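You operate a simulated robot arm through the tools that you are given. There is no shell and no other tool.

You run a simulated robot arm. Do the job below in one go: nothing can be reset, and whatever is moved stays where it is left.

TASK
Clamp the Tamrelle carton, then add the two bottles its label lists and shut both flaps.
Fine: take them from the green rack. Set down upright: what you pick out.

The check looks at the end state, three seconds after you hand in, the way a careful person would. Anything else that was tipped, shoved, dropped, spilled or broken makes it a failure.

THE ROBOT
A 7-joint arm with a fingered hand, fixed in place. Base frame: the origin is on the floor under the middle of its stand, x ahead of it, y to its left, z up. Readings come in cm, rad, newtons and seconds.
It reaches about 133.3 cm from its shoulder. Its first joint turns from -1.204 to 3.002 rad. Payload 5 kg.
Tool frame: the origin (TCP) lies between the finger pads and is the grasp point; the fingertips stand 3.2 cm ahead of it; z points along the fingers, y is the line along which they close. The gripper opens to 16 cm; its body begins 8.9 cm behind the TCP. The gripper is a hand of 3 fingers: y runs from the thumb to the fingers, the wrist lies at [0, 0, -25.2] in the tool frame, and closing takes about 1.5 s.
Orientation is that of the tool frame in the base frame, as a unit quaternion [w, x, y, z]. With the fingers straight down and closing along the base's y, the tool's x points along the base's -x, its y along +y and its z along -z.

THE INTERFACE
- The arm moves only by the tool step_arm. Its argument "steps" is a list that holds one entry, the list of rows, each a list of 7 numbers: the turn, a rotation vector about the base's x, y, z in rad, then the shift along the base's x, y, z in mm, then the closure in counts, from 0 (fully open) to 255 (shut). In form: [[[ax, ay, az, x, y, z, grip], ...]]. A call has 1 to 20 rows; each row is the pose to reach, as a shift and turn from the pose commanded when the call began. Each row takes 0.2 s and may step no farther than 5 cm and 0.15 rad from the row before; otherwise, or with a gripper value out of range, the whole call is refused. Where a pose cannot be reached the arm comes as near as it can. A force on the tool above 40 N (or 10 N above the force at the start of the call, whichever is more), or a blocked arm, ends the call early, and 0.2 s more pass. Each finger travels about 10.8 cm/s and halts on what it meets, pressing with about 34 N; the grip force reading is that of the motor and also rises with nothing between the fingers. The clock runs only during rows and for 0.2 s after the last one: add rows that repeat a pose to give the fingers time. It gives the time, the measured TCP pose, the force on the tool (base axes), the opening and the grip force at its end, in the units of the frame above (readings bear some noise), with the torque about the TCP (base axes, N m) and any sound that the robot's microphone picked up, and new pictures: "pictures" is both (left out), scene, wrist or none.
- Cameras (640 x 400 px; columns grow to the right, rows downward): "scene" is fixed at [39.91, -50.12, 135.56]; the picture's right is [-0.28, -0.96, 0.00], its down [-0.47, 0.14, -0.87] and it looks along [0.84, -0.24, -0.49] (base axes); focal length 270 px, centre (320, 200). "wrist" rides on the gripper at [6.5, -0.4, -11.6] in the tool frame; the picture's right is [0.06, 1.00, 0.00], its down [-0.87, 0.05, -0.49] and it looks along [-0.49, 0.03, 0.87] (tool axes); focal length 261 px, centre (320, 200). There is no depth. A picture from a camera that has moved, and an enlarged one, comes with that camera's place and axes in the base frame and with its lens.
- lift_body(by): slides the trunk up (or, below 0, down) by that many cm; the arm rides with it, the base frame stays. It gives what a move gives, with no picture.
- set_grasp(shape): the hand has 3 fingers and takes this shape, open, in about a second: jaw (thumb against the fingers, like two jaws); tri (thumb and two fingers); tip (a fingertip pinch); poke (one finger out to press); point (the index stretched); flat (the hand flat); cup (the hand cupped); fist (a fist). The gripper value then closes the fingers along that shape, each until it touches; the sizes above hold for jaw. It gives what a move gives, with no picture.
- inspect(camera, box): a new picture of the part [left, top, right, bottom] of that camera's present view, enlarged. It takes no simulated time.
- sign_off(): hands the job in; it is judged then, once.

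Places have to be worked out from the pictures, the camera data and where the tool is seen. Open the gripper and draw the arm clear of the work before you hand the job in, unless the task says otherwise.

The tools are called as name(argument=value, ...) on one line, values as JSON. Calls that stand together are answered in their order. step_arm: Moves the arm, as the interface text tells. Its arguments: {"type":"object","properties":{"steps":{"type":"array","items":{"type":"array","items":{"type":"array","items":{"type":"number"}}}},"pictures":{"type":"string","enum":["both","scene","wrist","none"]}},"required":["steps"]} The other tools are called the same way: lift_body (by) moves the trunk up or down; set_grasp (shape) gives the hand a shape; inspect (camera, box) takes an enlarged picture of a part of a camera's view; sign_off () hands the job in.

At the start:

```text
t: 0.0
eef_pos: [62.47, -72.86, 121.53]
tcp_rot: [0.0, 0.0, 1.0, 0.001]
contact_force: [0.5, -0.3, 1.0]
wrist_torque: [-0.03, -0.01, 0.0]
width: 16.01
grasp_force: 0.0
shape: jaw
trunk travel left (down, up): [-60.0, 34.0]
```

scene: 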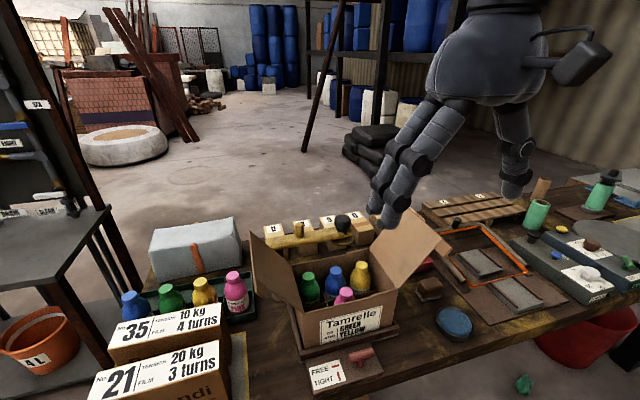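
wrist: 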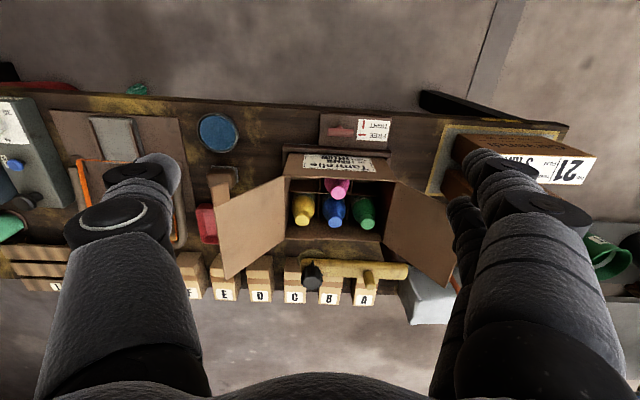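

I start by enlarging the views of the carton, its label, the clamp plate with FREE/TIGHT, and the rack of bottles behind the boxes to learn the layout.

inspect(camera="scene", box=[240, 200, 460, 400])

inspect(camera="scene", box=[80, 200, 300, 400])

inspect(camera="wrist", box=[200, 90, 470, 310])

inspect(camera="scene", box=[400, 150, 640, 400])

```text
2.00 times, centred on (350, 300) of scene
camera zoom: at [39.91, -50.12, 135.56], right [-0.28, -0.96, 0.0], down [-0.47, 0.14, -0.87], along [0.84, -0.24, -0.49], focal length 540 px, centre (260, 0)
```

zoom: 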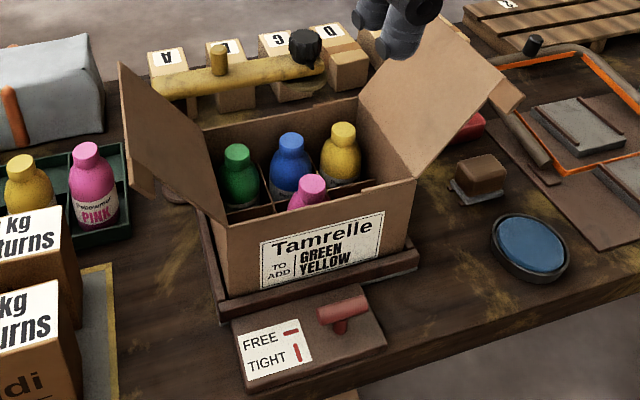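

```text
2.00 times, centred on (190, 300) of scene
camera zoom: at [39.91, -50.12, 135.56], right [-0.28, -0.96, 0.0], down [-0.47, 0.14, -0.87], along [0.84, -0.24, -0.49], focal length 540 px, centre (580, 0)
```

zoom: 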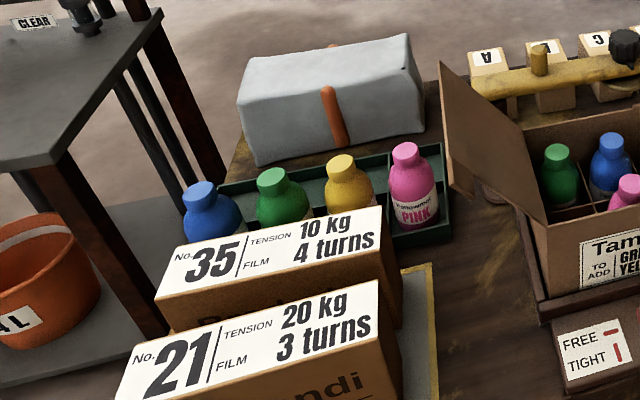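

```text
1.82 times, centred on (335, 200) of wrist
camera zoom: at [55.98, -73.4, 133.09], right [-0.06, 1.0, 0.0], down [0.87, 0.05, 0.49], along [0.49, 0.03, -0.87], focal length 474 px, centre (293, 200)
```

zoom: 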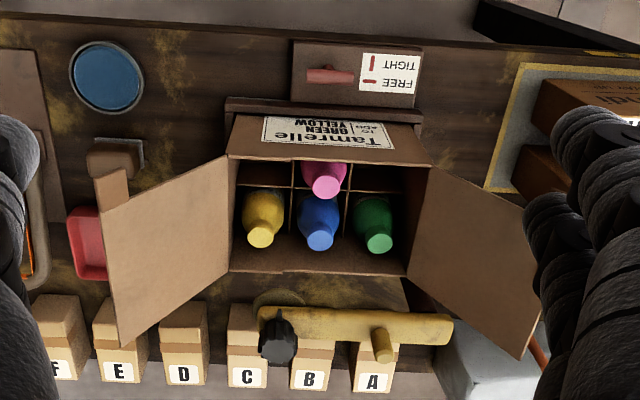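

```text
1.60 times, centred on (520, 275) of scene
camera zoom: at [39.91, -50.12, 135.56], right [-0.28, -0.96, 0.0], down [-0.47, 0.14, -0.87], along [0.84, -0.24, -0.49], focal length 432 px, centre (0, 80)
```

zoom: 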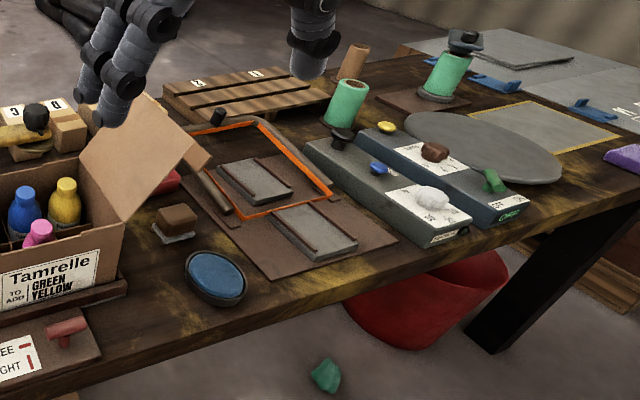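

The label says add GREEN and YELLOW; the carton sits around x 76–91, y −79 to −58 with its rim near z 88, and the red lever at about (70, −68, 78) is now on FREE. I zoom further in on the lever, the rack and the yellow bar before moving.

inspect(camera="wrist", box=[310, 105, 410, 165])

inspect(camera="scene", box=[300, 330, 400, 400])

inspect(camera="scene", box=[110, 260, 260, 340])

inspect(camera="scene", box=[240, 200, 390, 290])

```text
6.40 times, centred on (360, 135) of wrist
camera zoom: at [55.98, -73.4, 133.09], right [-0.06, 1.0, 0.0], down [0.87, 0.05, 0.49], along [0.49, 0.03, -0.87], focal length 1668 px, centre (64, 616)
```

zoom: 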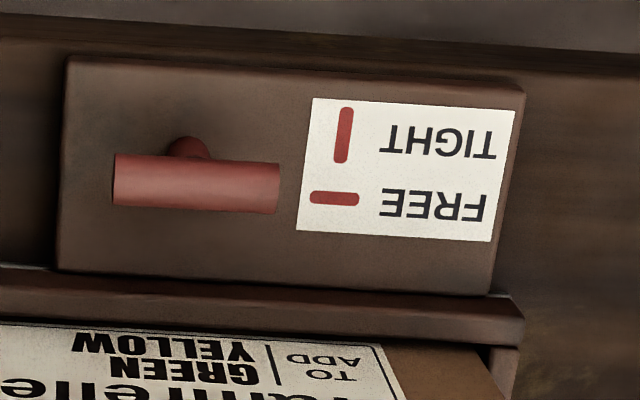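

```text
5.71 times, centred on (350, 365) of scene
camera zoom: at [39.91, -50.12, 135.56], right [-0.28, -0.96, 0.0], down [-0.47, 0.14, -0.87], along [0.84, -0.24, -0.49], focal length 1541 px, centre (149, -743)
```

zoom: 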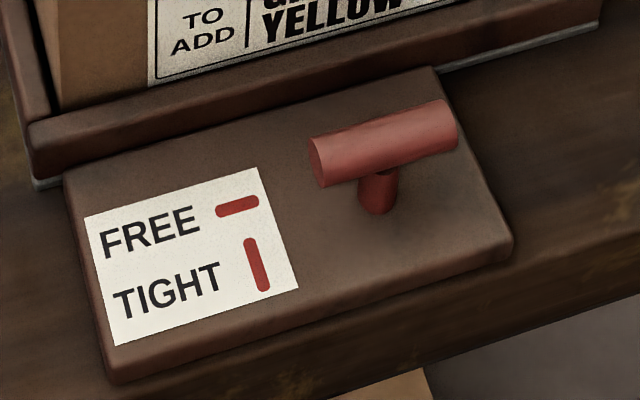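

```text
4.27 times, centred on (185, 300) of scene
camera zoom: at [39.91, -50.12, 135.56], right [-0.28, -0.96, 0.0], down [-0.47, 0.14, -0.87], along [0.84, -0.24, -0.49], focal length 1151 px, centre (896, -227)
```

zoom: 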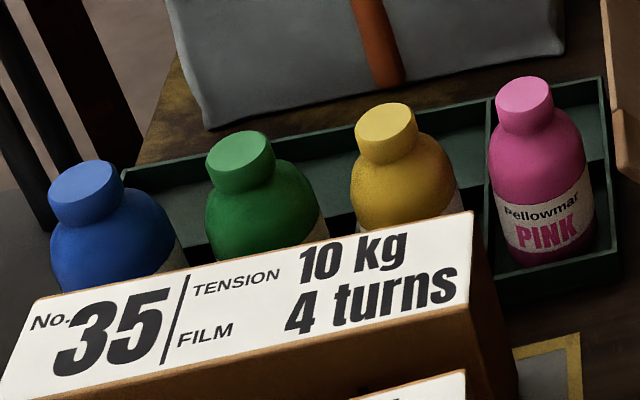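

```text
4.27 times, centred on (315, 245) of scene
camera zoom: at [39.91, -50.12, 135.56], right [-0.28, -0.96, 0.0], down [-0.47, 0.14, -0.87], along [0.84, -0.24, -0.49], focal length 1151 px, centre (341, 8)
```

zoom: 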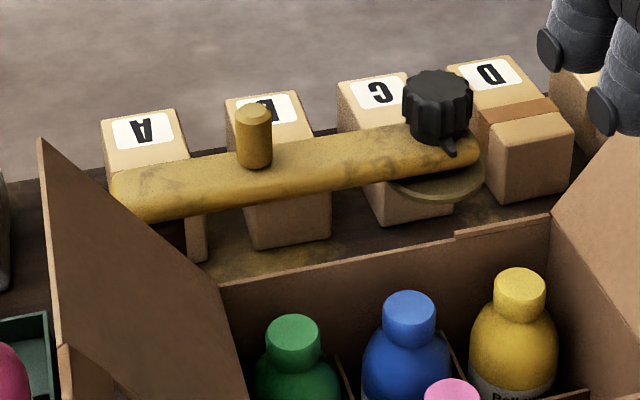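

The lever is a T-bar of about 5.4 cm on a vertical stem, centred near (70.1, −68, 78.7), and turning it 90° gives TIGHT. I check the finger size in close-up to judge the clearances.

inspect(camera="scene", box=[350, 0, 630, 240])

inspect(camera="wrist", box=[0, 0, 640, 400])

```text
1.67 times, centred on (490, 120) of scene
camera zoom: at [39.91, -50.12, 135.56], right [-0.28, -0.96, 0.0], down [-0.47, 0.14, -0.87], along [0.84, -0.24, -0.49], focal length 450 px, centre (37, 333)
```

zoom: 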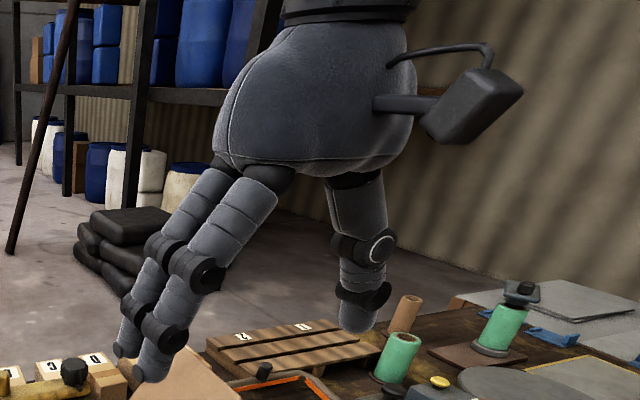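

```text
1.00 times, centred on (320, 200) of wrist (not enlarged: the box is as wide or as high as the picture)
camera zoom: at [55.98, -73.4, 133.09], right [-0.06, 1.0, 0.0], down [0.87, 0.05, 0.49], along [0.49, 0.03, -0.87], focal length 261 px, centre (320, 200)
```

zoom: 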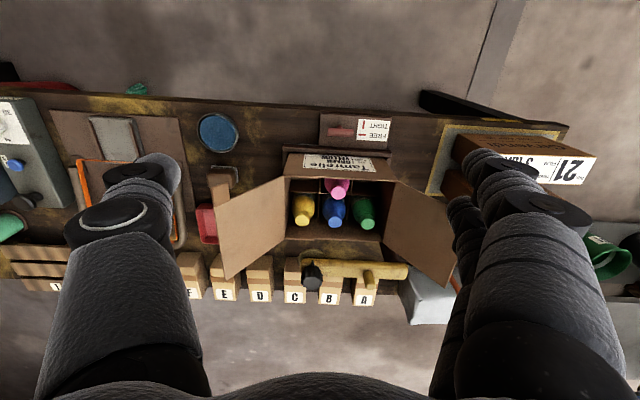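

Fingers look about 2–3 cm thick, and the gap between the lever and the carton's front ledge is only about 3 cm, so a single-finger push may be best. I try the "poke" shape in free air and see what it looks like.

set_grasp(shape="poke")

inspect(camera="scene", box=[350, 0, 630, 240])

inspect(camera="wrist", box=[0, 0, 640, 400])

```text
t: 0.9
eef_pos: [62.53, -72.93, 121.46]
tcp_rot: [-0.001, 0.001, 1.0, 0.0]
contact_force: [0.1, 0.0, -0.7]
wrist_torque: [0.03, 0.02, 0.02]
width: 0.0
grasp_force: 0.0
shape: poke
trunk travel left (down, up): [-60.0, 34.0]
```

```text
1.67 times, centred on (490, 120) of scene
camera zoom: at [39.91, -50.12, 135.56], right [-0.28, -0.96, 0.0], down [-0.47, 0.14, -0.87], along [0.84, -0.24, -0.49], focal length 450 px, centre (37, 333)
```

zoom: 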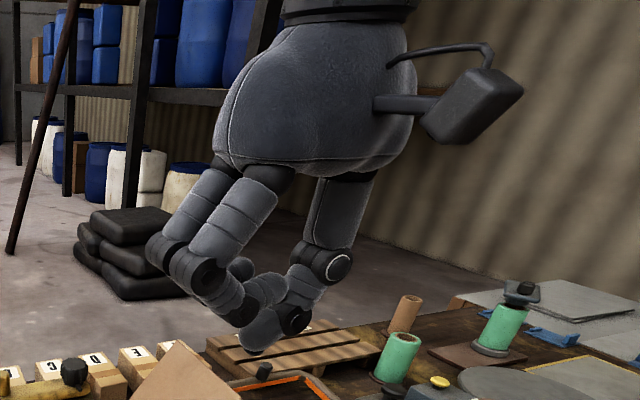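

```text
1.00 times, centred on (320, 200) of wrist (not enlarged: the box is as wide or as high as the picture)
camera zoom: at [55.98, -73.4, 133.09], right [-0.06, 1.0, 0.0], down [0.87, 0.05, 0.49], along [0.49, 0.03, -0.87], focal length 261 px, centre (320, 200)
```

zoom: 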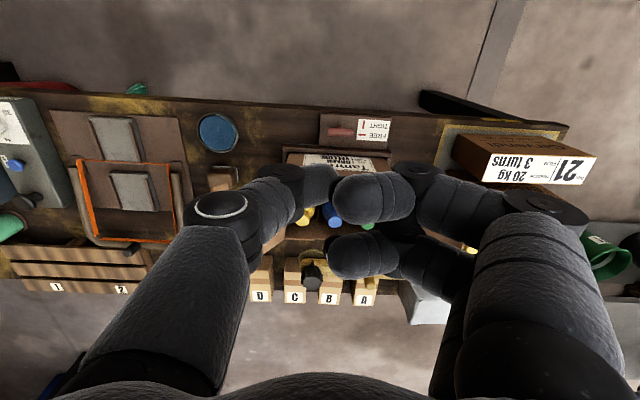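

Poke curls everything into a bulky cluster, which is not a clean pusher. I try "point" (index stretched) and look.

set_grasp(shape="point")

inspect(camera="scene", box=[350, 0, 630, 240])

inspect(camera="wrist", box=[0, 0, 640, 400])

```text
t: 1.8
eef_pos: [62.4, -72.85, 121.6]
tcp_rot: [0.0, -0.001, 1.0, 0.0]
contact_force: [0.4, -1.0, -0.4]
wrist_torque: [0.0, 0.01, -0.01]
width: 0.02
grasp_force: 0.1
shape: point
trunk travel left (down, up): [-60.0, 34.0]
```

```text
1.67 times, centred on (490, 120) of scene
camera zoom: at [39.91, -50.12, 135.56], right [-0.28, -0.96, 0.0], down [-0.47, 0.14, -0.87], along [0.84, -0.24, -0.49], focal length 450 px, centre (37, 333)
```

zoom: 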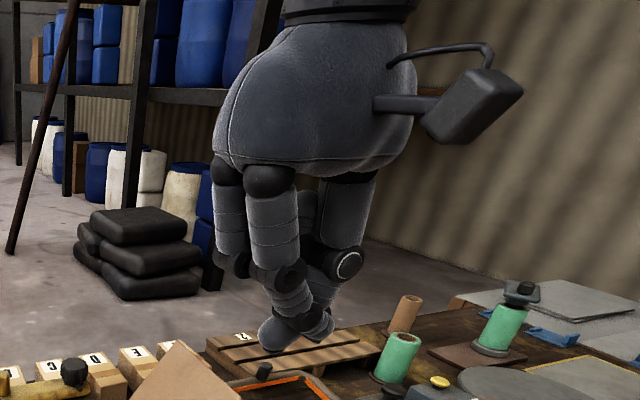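

```text
1.00 times, centred on (320, 200) of wrist (not enlarged: the box is as wide or as high as the picture)
camera zoom: at [55.98, -73.4, 133.09], right [-0.06, 1.0, 0.0], down [0.87, 0.05, 0.49], along [0.49, 0.03, -0.87], focal length 261 px, centre (320, 200)
```

zoom: 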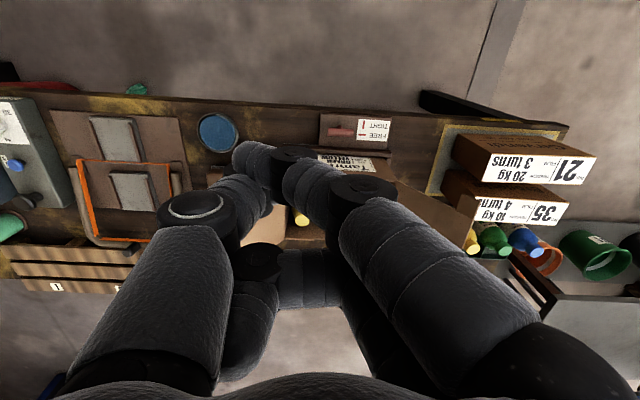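

The point shape may still be settling, so I hold still for two rows and look again at both pictures.

step_arm(steps=[[[0, 0, 0, 0, 0, 0, 0], [0, 0, 0, 0, 0, 0, 0], [0, 0, 0, 0, 0, 0, 0]]], pictures="both")

inspect(camera="scene", box=[400, 80, 560, 220])

```text
t: 2.6
eef_pos: [62.39, -72.94, 121.53]
tcp_rot: [0.0, 0.0, 1.0, 0.0]
contact_force: [-0.7, 0.3, -0.9]
wrist_torque: [-0.01, 0.05, 0.02]
width: 0.01
grasp_force: 0.0
shape: point
trunk travel left (down, up): [-60.0, 34.0]
camera wrist: at [55.98, -73.4, 133.09], right [-0.06, 1.0, 0.0], down [0.87, 0.05, 0.49], along [0.49, 0.03, -0.87], focal length 261 px, centre (320, 200)
```

scene: 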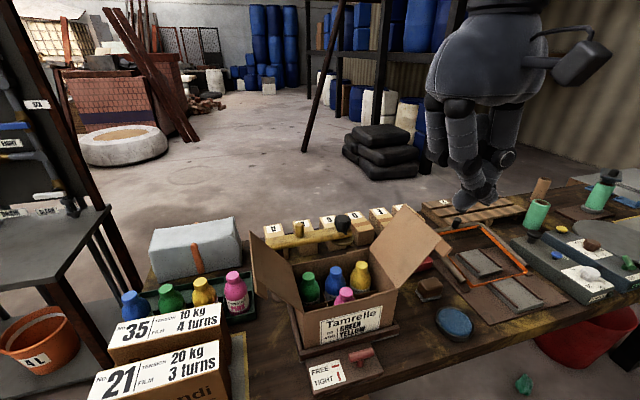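
wrist: 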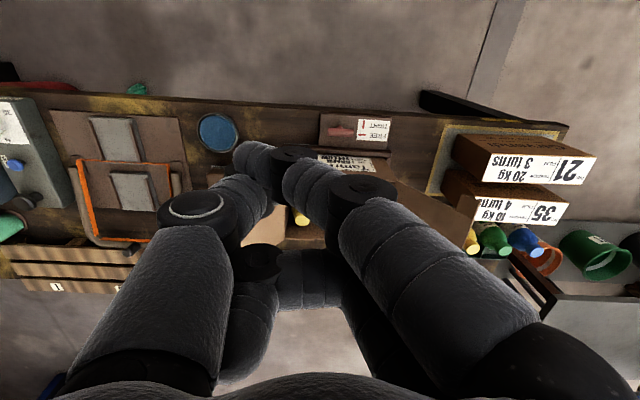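

```text
2.86 times, centred on (480, 150) of scene
camera zoom: at [39.91, -50.12, 135.56], right [-0.28, -0.96, 0.0], down [-0.47, 0.14, -0.87], along [0.84, -0.24, -0.49], focal length 771 px, centre (-137, 343)
```

zoom: 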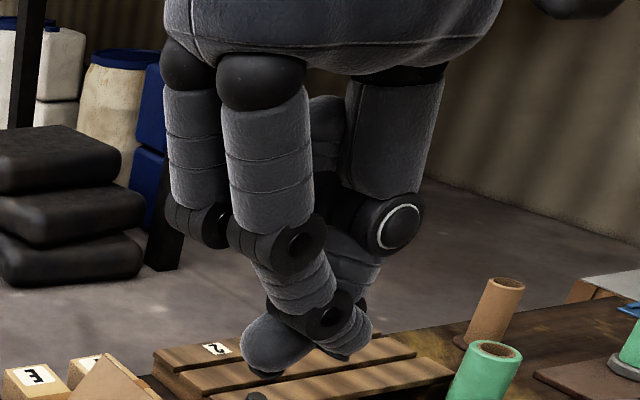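

Point leaves index and thumb crossed, not a clean single finger. I check "tip" and then jaw partly closed, because one of these will have to grip the lever and the caps.

set_grasp(shape="tip")

inspect(camera="scene", box=[350, 40, 590, 220])

inspect(camera="wrist", box=[0, 0, 640, 400])

```text
t: 3.5
eef_pos: [62.54, -72.8, 121.55]
tcp_rot: [0.0, 0.0, 1.0, 0.0]
contact_force: [-0.3, -0.2, -0.2]
wrist_torque: [0.0, 0.01, -0.02]
width: 15.96
grasp_force: 0.1
shape: tip
trunk travel left (down, up): [-60.0, 34.0]
```

```text
2.22 times, centred on (470, 130) of scene
camera zoom: at [39.91, -50.12, 135.56], right [-0.28, -0.96, 0.0], down [-0.47, 0.14, -0.87], along [0.84, -0.24, -0.49], focal length 599 px, centre (-13, 356)
```

zoom: 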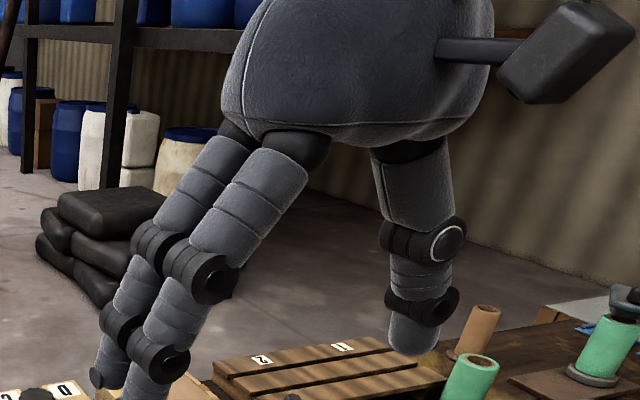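

```text
1.00 times, centred on (320, 200) of wrist (not enlarged: the box is as wide or as high as the picture)
camera zoom: at [55.98, -73.4, 133.09], right [-0.06, 1.0, 0.0], down [0.87, 0.05, 0.49], along [0.49, 0.03, -0.87], focal length 261 px, centre (320, 200)
```

zoom: 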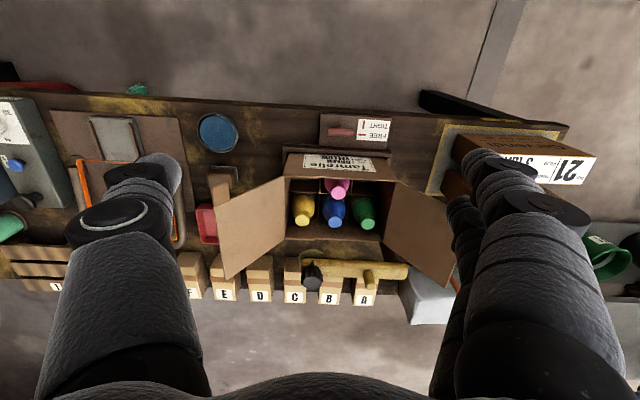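

Tip looks like jaw when open, so I close it partway (205 counts) in free air to see which fingers take part and how slim the pinch is.

step_arm(steps=[[[0, 0, 0, 0, 0, 0, 205], [0, 0, 0, 0, 0, 0, 205], [0, 0, 0, 0, 0, 0, 205], [0, 0, 0, 0, 0, 0, 205], [0, 0, 0, 0, 0, 0, 205], [0, 0, 0, 0, 0, 0, 205], [0, 0, 0, 0, 0, 0, 205], [0, 0, 0, 0, 0, 0, 205]]], pictures="wrist")

inspect(camera="scene", box=[350, 40, 590, 220])

```text
t: 5.3
eef_pos: [62.48, -72.86, 121.51]
tcp_rot: [0.0, 0.0, 1.0, 0.0]
contact_force: [0.3, 0.2, 0.0]
wrist_torque: [0.0, -0.03, 0.0]
width: 3.17
grasp_force: 0.1
shape: tip
trunk travel left (down, up): [-60.0, 34.0]
camera wrist: at [55.98, -73.4, 133.09], right [-0.06, 1.0, 0.0], down [0.87, 0.05, 0.49], along [0.49, 0.03, -0.87], focal length 261 px, centre (320, 200)
```

wrist: 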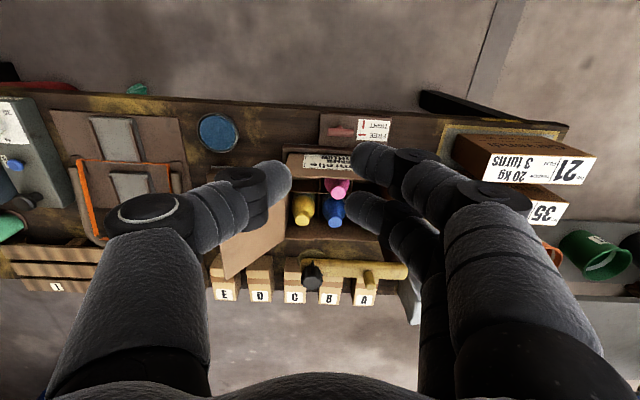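

```text
2.22 times, centred on (470, 130) of scene
camera zoom: at [39.91, -50.12, 135.56], right [-0.28, -0.96, 0.0], down [-0.47, 0.14, -0.87], along [0.84, -0.24, -0.49], focal length 599 px, centre (-13, 356)
```

zoom: 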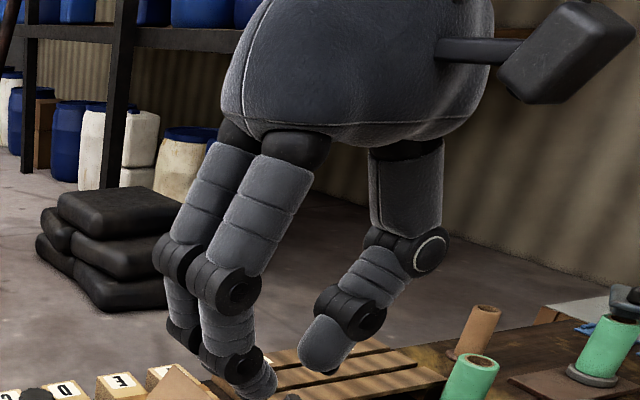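

In free air, 205 counts gave 3.2 cm, so opening is linear (16 cm × (1 − g/255)). Knuckles bulge ~8 cm sideways along the closing line, so I keep closing along y by the lever. I go back to jaw and lower with a small back-tilt to just robot-side of the lever, then look.

set_grasp(shape="jaw")

step_arm(steps=[[[0, -0.05, 0, 0, 0, -40, 96], [0, -0.1, 0, 0, 0, -80, 96], [0, -0.15, 0, 5, 3, -120, 96], [0, -0.2, 0, 10, 6, -160, 96], [0, -0.2, 0, 20, 10, -200, 96], [0, -0.2, 0, 30, 15, -240, 96], [0, -0.2, 0, 30, 15, -270, 96], [0, -0.2, 0, 30, 15, -280, 96], [0, -0.2, 0, 30, 15, -280, 96]]], pictures="both")

```text
t: 6.2
eef_pos: [62.55, -73.0, 121.53]
tcp_rot: [0.0, 0.0, 1.0, 0.0]
contact_force: [-0.5, -0.1, -0.3]
wrist_torque: [-0.02, -0.01, 0.03]
width: 16.0
grasp_force: 0.0
shape: jaw
trunk travel left (down, up): [-60.0, 34.0]
```

```text
t: 8.2
eef_pos: [65.47, -71.43, 93.43]
tcp_rot: [0.1, 0.0, 0.995, 0.0]
contact_force: [0.1, -0.4, 0.4]
wrist_torque: [0.01, -0.02, -0.02]
width: 10.04
grasp_force: 0.2
shape: jaw
trunk travel left (down, up): [-60.0, 34.0]
camera wrist: at [56.73, -71.91, 103.55], right [-0.06, 1.0, -0.01], down [0.75, 0.05, 0.65], along [0.65, 0.03, -0.76], focal length 261 px, centre (320, 200)
```

scene: 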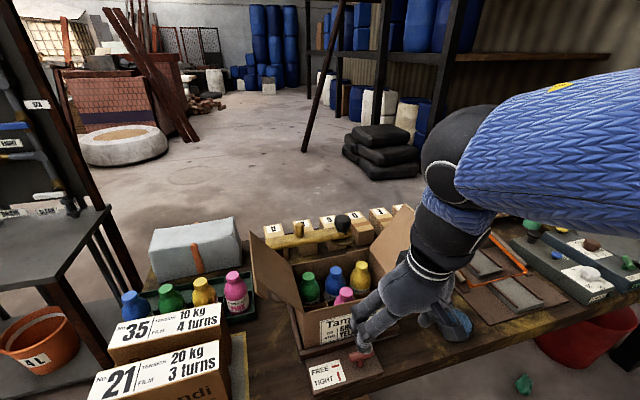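
wrist: 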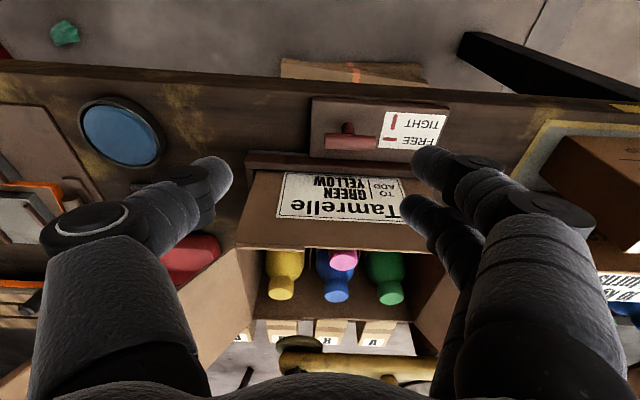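

The hand is over the robot side of the lever, and re-triangulating puts the bar at (69.9, −68.1). I zoom to check ledge and bar positions against the fingertips.

inspect(camera="wrist", box=[230, 80, 480, 240])

inspect(camera="scene", box=[290, 270, 490, 400])

```text
2.50 times, centred on (355, 160) of wrist
camera zoom: at [56.73, -71.91, 103.55], right [-0.06, 1.0, -0.01], down [0.75, 0.05, 0.65], along [0.65, 0.03, -0.76], focal length 652 px, centre (232, 300)
```

zoom: 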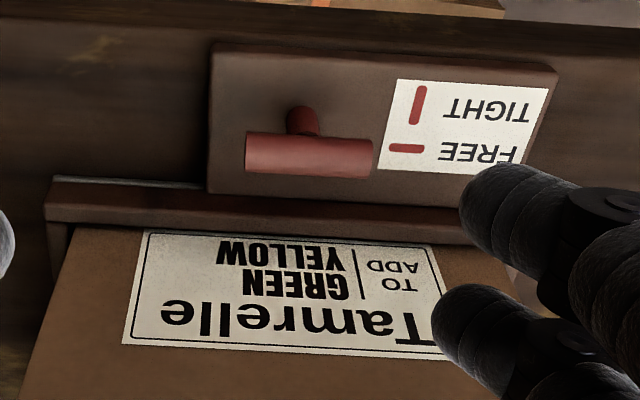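

```text
3.08 times, centred on (390, 335) of scene
camera zoom: at [39.91, -50.12, 135.56], right [-0.28, -0.96, 0.0], down [-0.47, 0.14, -0.87], along [0.84, -0.24, -0.49], focal length 830 px, centre (105, -215)
```

zoom: 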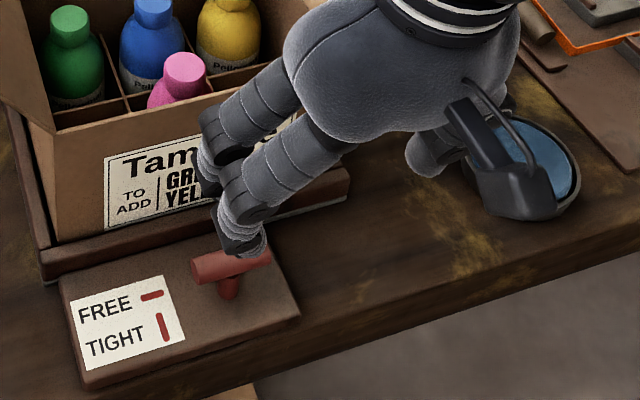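

The two fingertips sit at x ≈ 64.7 and 68.1 and y ≈ −65.5, and the bar's near face is at x ≈ 69.1. I back off 0.8 cm, go down so the tips reach z ≈ 77, and check before pushing.

step_arm(steps=[[[0, 0, 0, -8, 0, -30, 96], [0, 0, 0, -8, 0, -60, 96], [0, 0, 0, -8, 0, -90, 96], [0, 0, 0, -8, 0, -110, 96], [0, 0, 0, -8, 0, -125, 96], [0, 0, 0, -8, 0, -131, 96], [0, 0, 0, -8, 0, -131, 96]]], pictures="both")

inspect(camera="scene", box=[290, 270, 490, 400])

inspect(camera="wrist", box=[230, 80, 480, 240])

```text
t: 9.8
eef_pos: [64.68, -71.41, 80.31]
tcp_rot: [0.1, 0.0, 0.995, 0.0]
contact_force: [0.3, 0.7, -0.2]
wrist_torque: [0.01, 0.0, 0.04]
width: 10.04
grasp_force: 0.1
shape: jaw
trunk travel left (down, up): [-60.0, 34.0]
camera wrist: at [56.02, -71.94, 90.4], right [-0.06, 1.0, -0.01], down [0.75, 0.05, 0.65], along [0.65, 0.03, -0.76], focal length 261 px, centre (320, 200)
```

scene: 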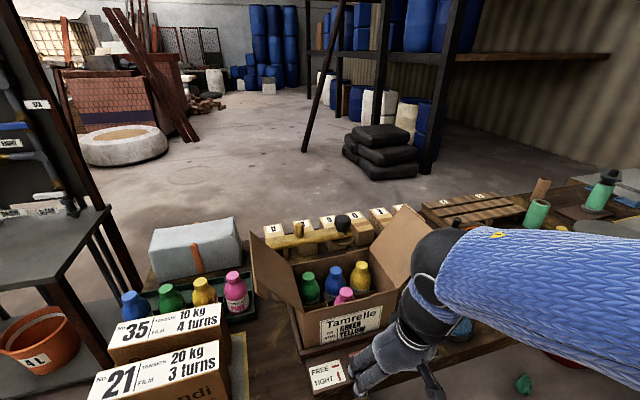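
wrist: 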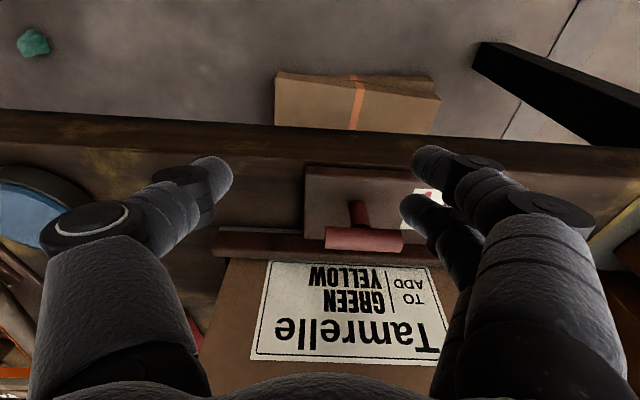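

```text
3.08 times, centred on (390, 335) of scene
camera zoom: at [39.91, -50.12, 135.56], right [-0.28, -0.96, 0.0], down [-0.47, 0.14, -0.87], along [0.84, -0.24, -0.49], focal length 830 px, centre (105, -215)
```

zoom: 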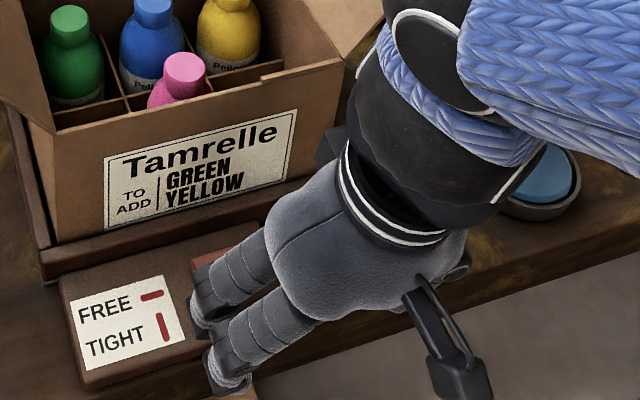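

```text
2.50 times, centred on (355, 160) of wrist
camera zoom: at [56.02, -71.94, 90.4], right [-0.06, 1.0, -0.01], down [0.75, 0.05, 0.65], along [0.65, 0.03, -0.76], focal length 652 px, centre (232, 300)
```

zoom: 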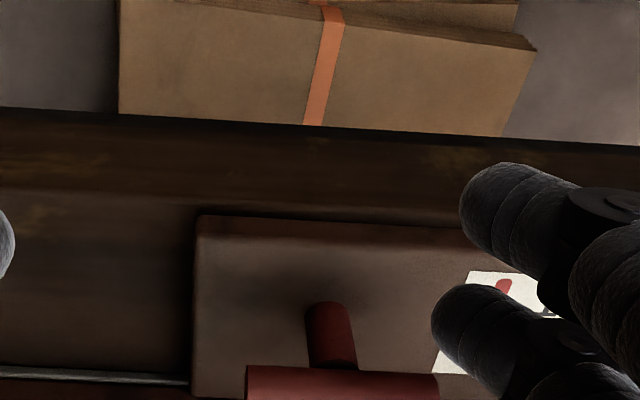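

Combining all views, the bar centre is nearer (70.4, −68.1, 77.7) with the plate top at about 74.5. I lower 1 cm more and push the bar's left end forward in small steps, watching the force for whether it turns this way.

step_arm(steps=[[[0, 0, 0, 0, 0, -5, 96], [0, 0, 0, 0, 0, -10, 96], [0, 0, 0, 5, 0, -10, 96], [0, 0, 0, 10, 0, -10, 96], [0, 0, 0, 14, 0, -10, 96], [0, 0, 0, 18, 0, -10, 96], [0, 0, 0, 22, 0, -10, 96]]], pictures="wrist")

inspect(camera="wrist", box=[250, 120, 500, 280])

```text
t: 11.4
eef_pos: [66.82, -71.29, 79.51]
tcp_rot: [0.1, 0.0, 0.995, 0.001]
contact_force: [0.0, 0.6, 0.1]
wrist_torque: [0.02, 0.01, 0.09]
width: 10.04
grasp_force: 0.1
shape: jaw
trunk travel left (down, up): [-60.0, 34.0]
camera wrist: at [58.19, -71.89, 89.44], right [-0.06, 1.0, -0.01], down [0.75, 0.05, 0.65], along [0.65, 0.03, -0.76], focal length 261 px, centre (320, 200)
```

wrist: 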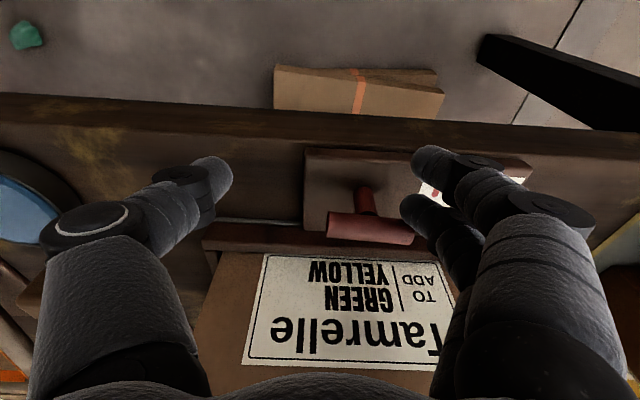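

```text
2.50 times, centred on (375, 200) of wrist
camera zoom: at [58.19, -71.89, 89.44], right [-0.06, 1.0, -0.01], down [0.75, 0.05, 0.65], along [0.65, 0.03, -0.76], focal length 652 px, centre (182, 200)
```

zoom: 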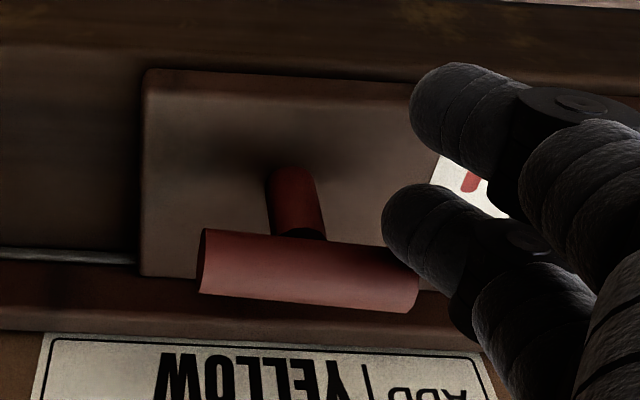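

The bar has begun to turn with almost no resistance. I keep pushing forward in small steps.

step_arm(steps=[[[0, 0, 0, 4, 0, 0, 96], [0, 0, 0, 8, 0, 0, 96], [0, 0, 0, 12, 0, 0, 96], [0, 0, 0, 16, 0, 0, 96], [0, 0, 0, 19, 0, 0, 96]]], pictures="wrist")

inspect(camera="wrist", box=[250, 100, 500, 260])

```text
t: 12.6
eef_pos: [68.73, -71.32, 79.42]
tcp_rot: [0.1, 0.001, 0.995, 0.001]
contact_force: [-0.3, -0.8, 0.8]
wrist_torque: [0.01, 0.0, 0.08]
width: 10.04
grasp_force: 0.2
shape: jaw
trunk travel left (down, up): [-60.0, 34.0]
camera wrist: at [60.08, -71.84, 89.43], right [-0.06, 1.0, -0.01], down [0.75, 0.05, 0.65], along [0.65, 0.03, -0.76], focal length 261 px, centre (320, 200)
```

wrist: 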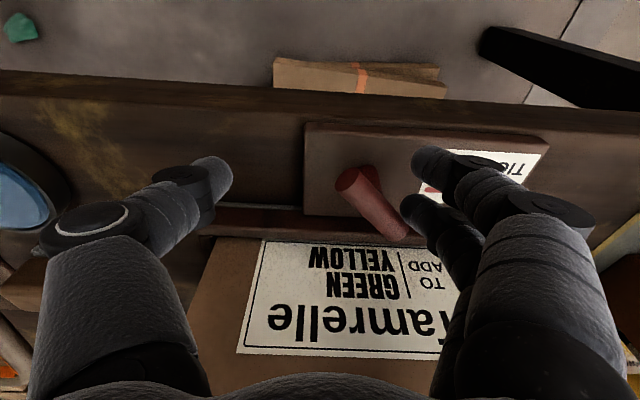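

```text
2.50 times, centred on (375, 180) of wrist
camera zoom: at [60.08, -71.84, 89.43], right [-0.06, 1.0, -0.01], down [0.75, 0.05, 0.65], along [0.65, 0.03, -0.76], focal length 652 px, centre (182, 250)
```

zoom: 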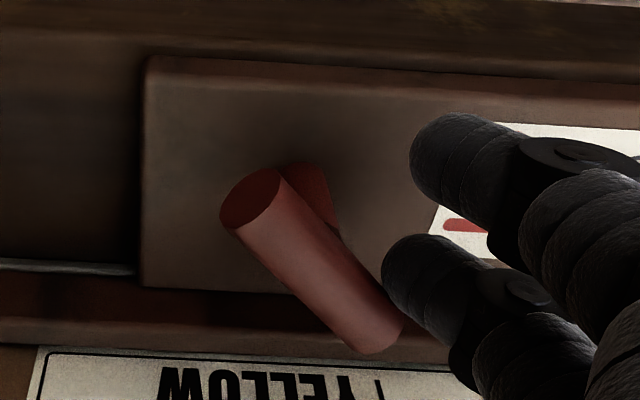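

The bar has turned about 55° freely. I now bring the hand over the pivot while narrowing, then squeeze so thumb and fingers line the bar up along x (TIGHT).

step_arm(steps=[[[0, 0, 0, 2, 8, 0, 121], [0, 0, 0, 4, 16, 0, 147], [0, 0, 0, 6, 24, 0, 172], [0, 0, 0, 6, 32, 0, 198], [0, 0, 0, 6, 32, 0, 215], [0, 0, 0, 6, 32, 0, 235], [0, 0, 0, 6, 32, 0, 255], [0, 0, 0, 6, 32, 0, 255], [0, 0, 0, 6, 32, 0, 255]]], pictures="both")

inspect(camera="wrist", box=[200, 80, 450, 240])

```text
t: 14.6
eef_pos: [69.39, -68.19, 79.35]
tcp_rot: [0.1, 0.0, 0.995, 0.001]
contact_force: [2.9, 2.6, -8.4]
wrist_torque: [0.1, -0.01, 0.04]
width: 1.09
grasp_force: 33.9
shape: jaw
trunk travel left (down, up): [-60.0, 34.0]
camera wrist: at [60.77, -68.71, 89.39], right [-0.06, 1.0, -0.01], down [0.75, 0.05, 0.65], along [0.65, 0.03, -0.76], focal length 261 px, centre (320, 200)
```

scene: 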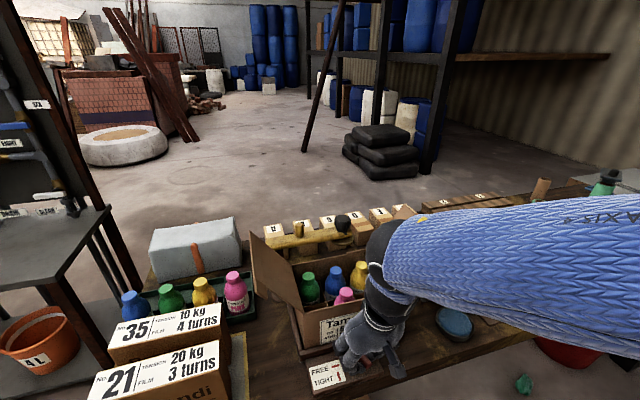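
wrist: 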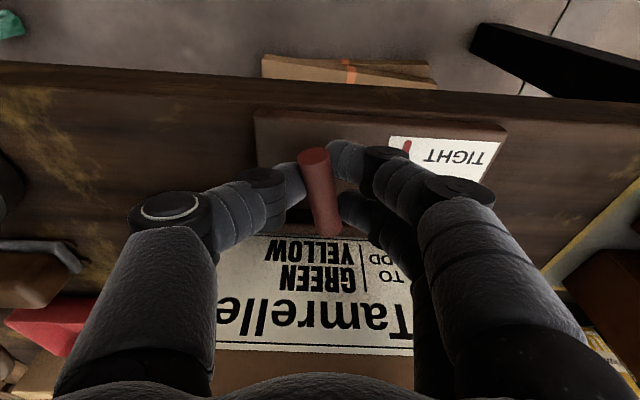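

```text
2.50 times, centred on (325, 160) of wrist
camera zoom: at [60.77, -68.71, 89.39], right [-0.06, 1.0, -0.01], down [0.75, 0.05, 0.65], along [0.65, 0.03, -0.76], focal length 652 px, centre (308, 300)
```

zoom: 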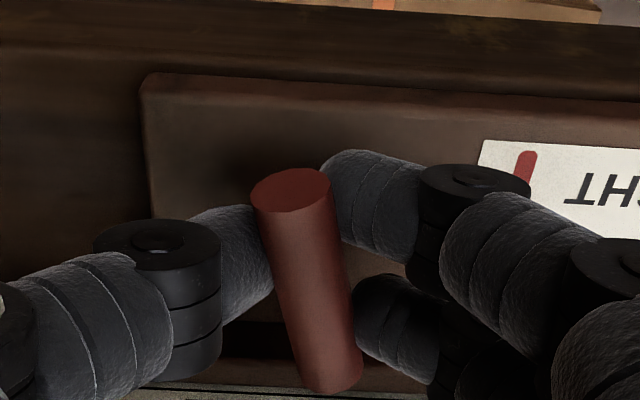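

The bar is gripped but still looks about 13° short of straight. I turn the gripped hand clockwise about the pivot in small steps to finish the quarter turn, watching force and torque.

step_arm(steps=[[[0, 0, -0.08, 0, 0.8, 0, 255], [0, 0, -0.16, 0, 1.6, 0, 255], [0, 0, -0.24, 0, 2.4, 0, 255], [0, 0, -0.28, 0, 2.8, 0, 255], [0, 0, -0.28, 0, 2.8, 0, 255]]], pictures="wrist")

inspect(camera="wrist", box=[200, 80, 450, 240])

```text
t: 15.8
eef_pos: [69.49, -67.92, 79.35]
tcp_rot: [0.098, 0.139, 0.985, -0.014]
contact_force: [2.0, 1.4, -8.3]
wrist_torque: [0.03, -0.04, 0.28]
width: 1.08
grasp_force: 33.8
shape: jaw
trunk travel left (down, up): [-60.0, 34.0]
camera wrist: at [60.99, -66.02, 89.39], right [0.22, 0.98, -0.01], down [0.74, -0.16, 0.65], along [0.64, -0.15, -0.76], focal length 261 px, centre (320, 200)
```

wrist: 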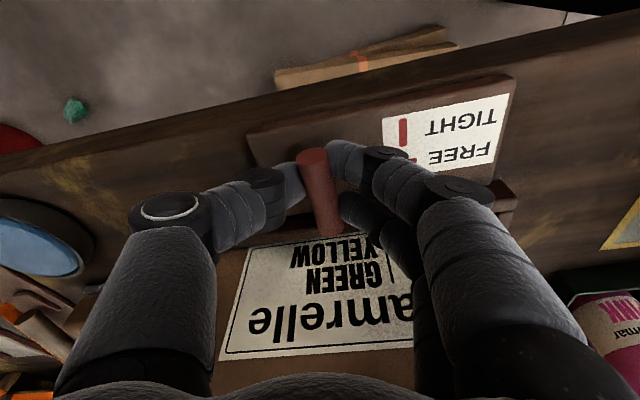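

```text
2.50 times, centred on (325, 160) of wrist
camera zoom: at [60.99, -66.02, 89.39], right [0.22, 0.98, -0.01], down [0.74, -0.16, 0.65], along [0.64, -0.15, -0.76], focal length 652 px, centre (308, 300)
```

zoom: 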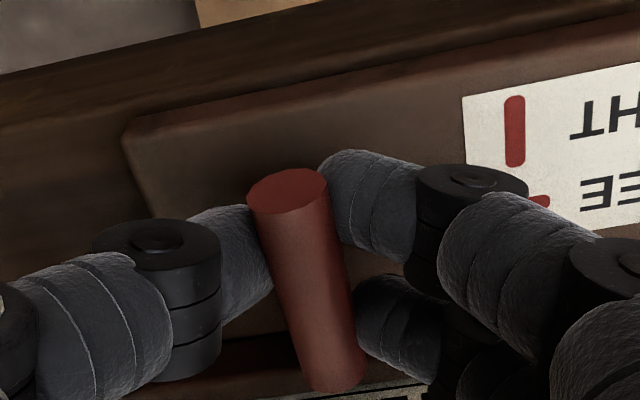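

The bar now computes to within a couple of degrees of the x axis. I nudge a bit further to feel for the end stop.

step_arm(steps=[[[0, 0, -0.04, 0, 0.4, 0, 255], [0, 0, -0.08, 0, 0.8, 0, 255], [0, 0, -0.12, 0, 1.2, 0, 255], [0, 0, -0.12, 0, 1.2, 0, 255]]], pictures="none")

inspect(camera="wrist", box=[200, 80, 450, 240])

```text
t: 16.8
eef_pos: [69.32, -67.86, 79.4]
tcp_rot: [0.098, 0.198, 0.975, -0.018]
contact_force: [3.2, -2.7, -7.9]
wrist_torque: [-0.13, -0.02, 0.97]
width: 1.08
grasp_force: 34.6
shape: jaw
trunk travel left (down, up): [-60.0, 34.0]
```

```text
2.50 times, centred on (325, 160) of wrist
camera zoom: at [61.3, -64.92, 89.39], right [0.33, 0.94, -0.01], down [0.72, -0.24, 0.65], along [0.61, -0.23, -0.76], focal length 652 px, centre (308, 300)
```

zoom: 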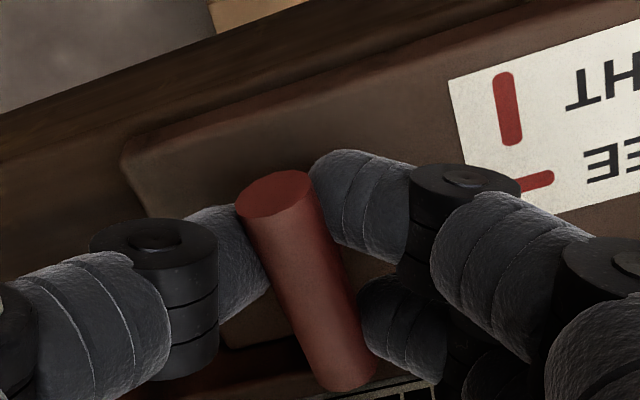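

Torque jumped to about 1 N·m, so the lever has hit its end stop at TIGHT. I open a little and lift straight off, then straighten the hand when clear.

step_arm(steps=[[[0, 0, 0, 0, 0, 0, 215], [0, 0, 0, 0, 0, 0, 190], [0, 0, 0, 0, 0, 0, 180], [0, 0, 0, 0, 0, 15, 180], [0, 0, 0, 0, 0, 40, 180], [0, 0, 0.1, -10, 0, 80, 180], [0, 0, 0.2, -20, 0, 120, 180], [0, 0.05, 0.3, -30, 0, 160, 150], [0, 0.1, 0.4, -40, 0, 200, 120], [0, 0.2, 0.4, -40, 0, 230, 96], [0, 0.2, 0.4, -40, 0, 230, 96]]], pictures="both")

inspect(camera="scene", box=[240, 200, 460, 400])

inspect(camera="wrist", box=[220, 60, 470, 220])

```text
t: 19.2
eef_pos: [65.23, -67.94, 102.37]
tcp_rot: [0.002, -0.003, 1.0, -0.018]
contact_force: [-0.5, -1.2, -0.5]
wrist_torque: [0.0, -0.01, 0.01]
width: 9.93
grasp_force: 0.0
shape: jaw
trunk travel left (down, up): [-60.0, 34.0]
camera wrist: at [58.65, -68.08, 113.95], right [-0.07, 1.0, -0.04], down [0.87, 0.08, 0.49], along [0.49, 0.0, -0.87], focal length 261 px, centre (320, 200)
```

scene: 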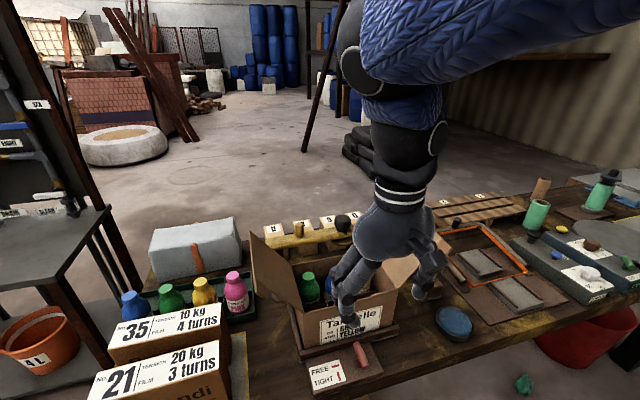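
wrist: 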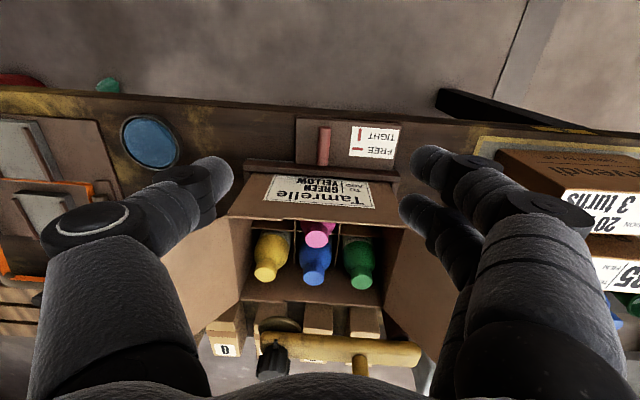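

```text
2.00 times, centred on (350, 300) of scene
camera zoom: at [39.91, -50.12, 135.56], right [-0.28, -0.96, 0.0], down [-0.47, 0.14, -0.87], along [0.84, -0.24, -0.49], focal length 540 px, centre (260, 0)
```

zoom: 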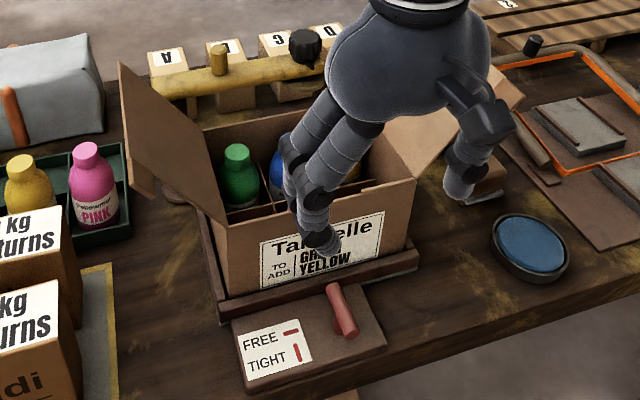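

```text
2.50 times, centred on (345, 140) of wrist
camera zoom: at [58.65, -68.08, 113.95], right [-0.07, 1.0, -0.04], down [0.87, 0.08, 0.49], along [0.49, 0.0, -0.87], focal length 652 px, centre (258, 350)
```

zoom: 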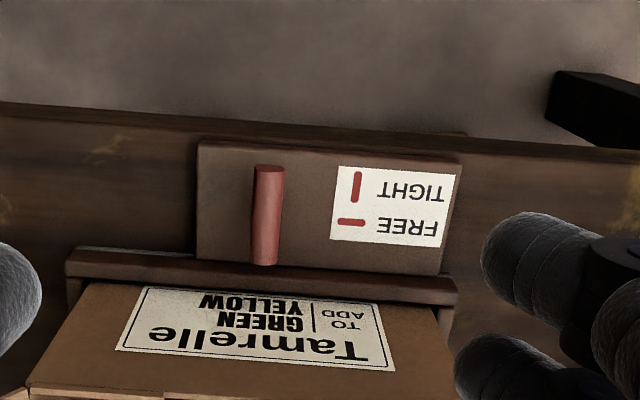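

The lever is clearly at TIGHT and stays there. Now I rise above the flaps and go over the green rack for a good look at the bottles, straightening the small residual tilt.

step_arm(steps=[[[0.018, 0.002, -0.003, 0, 0, 50, 60], [0.036, 0.004, -0.006, 0, 0, 100, 20], [0.036, 0.004, -0.006, 0, 0, 150, 0], [0.036, 0.004, -0.006, 10, 40, 170, 0], [0.036, 0.004, -0.006, 30, 80, 170, 0], [0.036, 0.004, -0.006, 50, 120, 170, 0], [0.036, 0.004, -0.006, 70, 160, 170, 0], [0.036, 0.004, -0.006, 90, 200, 170, 0], [0.036, 0.004, -0.006, 110, 240, 170, 0], [0.036, 0.004, -0.006, 130, 280, 170, 0], [0.036, 0.004, -0.006, 140, 320, 170, 0], [0.036, 0.004, -0.006, 140, 350, 170, 0], [0.036, 0.004, -0.006, 140, 350, 170, 0]]], pictures="both")

```text
t: 22.0
eef_pos: [79.38, -32.84, 119.35]
tcp_rot: [0.001, 0.001, 1.0, -0.001]
contact_force: [-0.9, -0.6, -0.6]
wrist_torque: [0.0, -0.03, 0.03]
width: 15.98
grasp_force: 0.0
shape: jaw
trunk travel left (down, up): [-60.0, 34.0]
camera wrist: at [72.86, -33.28, 130.9], right [-0.06, 1.0, 0.0], down [0.87, 0.05, 0.49], along [0.49, 0.03, -0.87], focal length 261 px, centre (320, 200)
```

scene: 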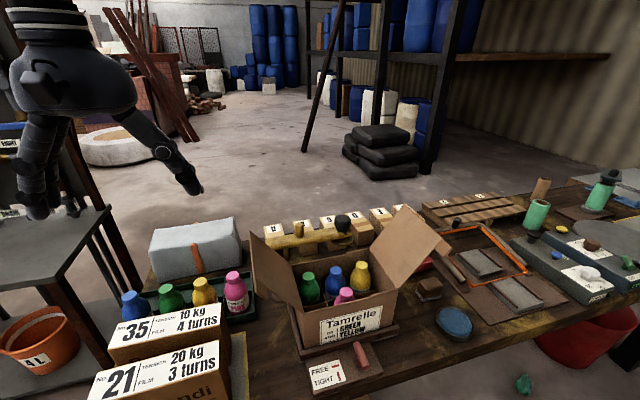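
wrist: 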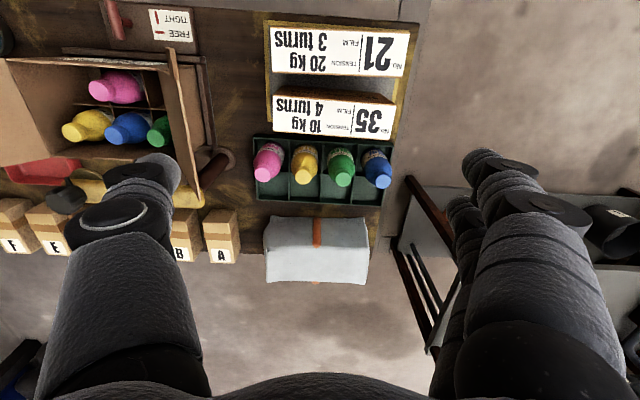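

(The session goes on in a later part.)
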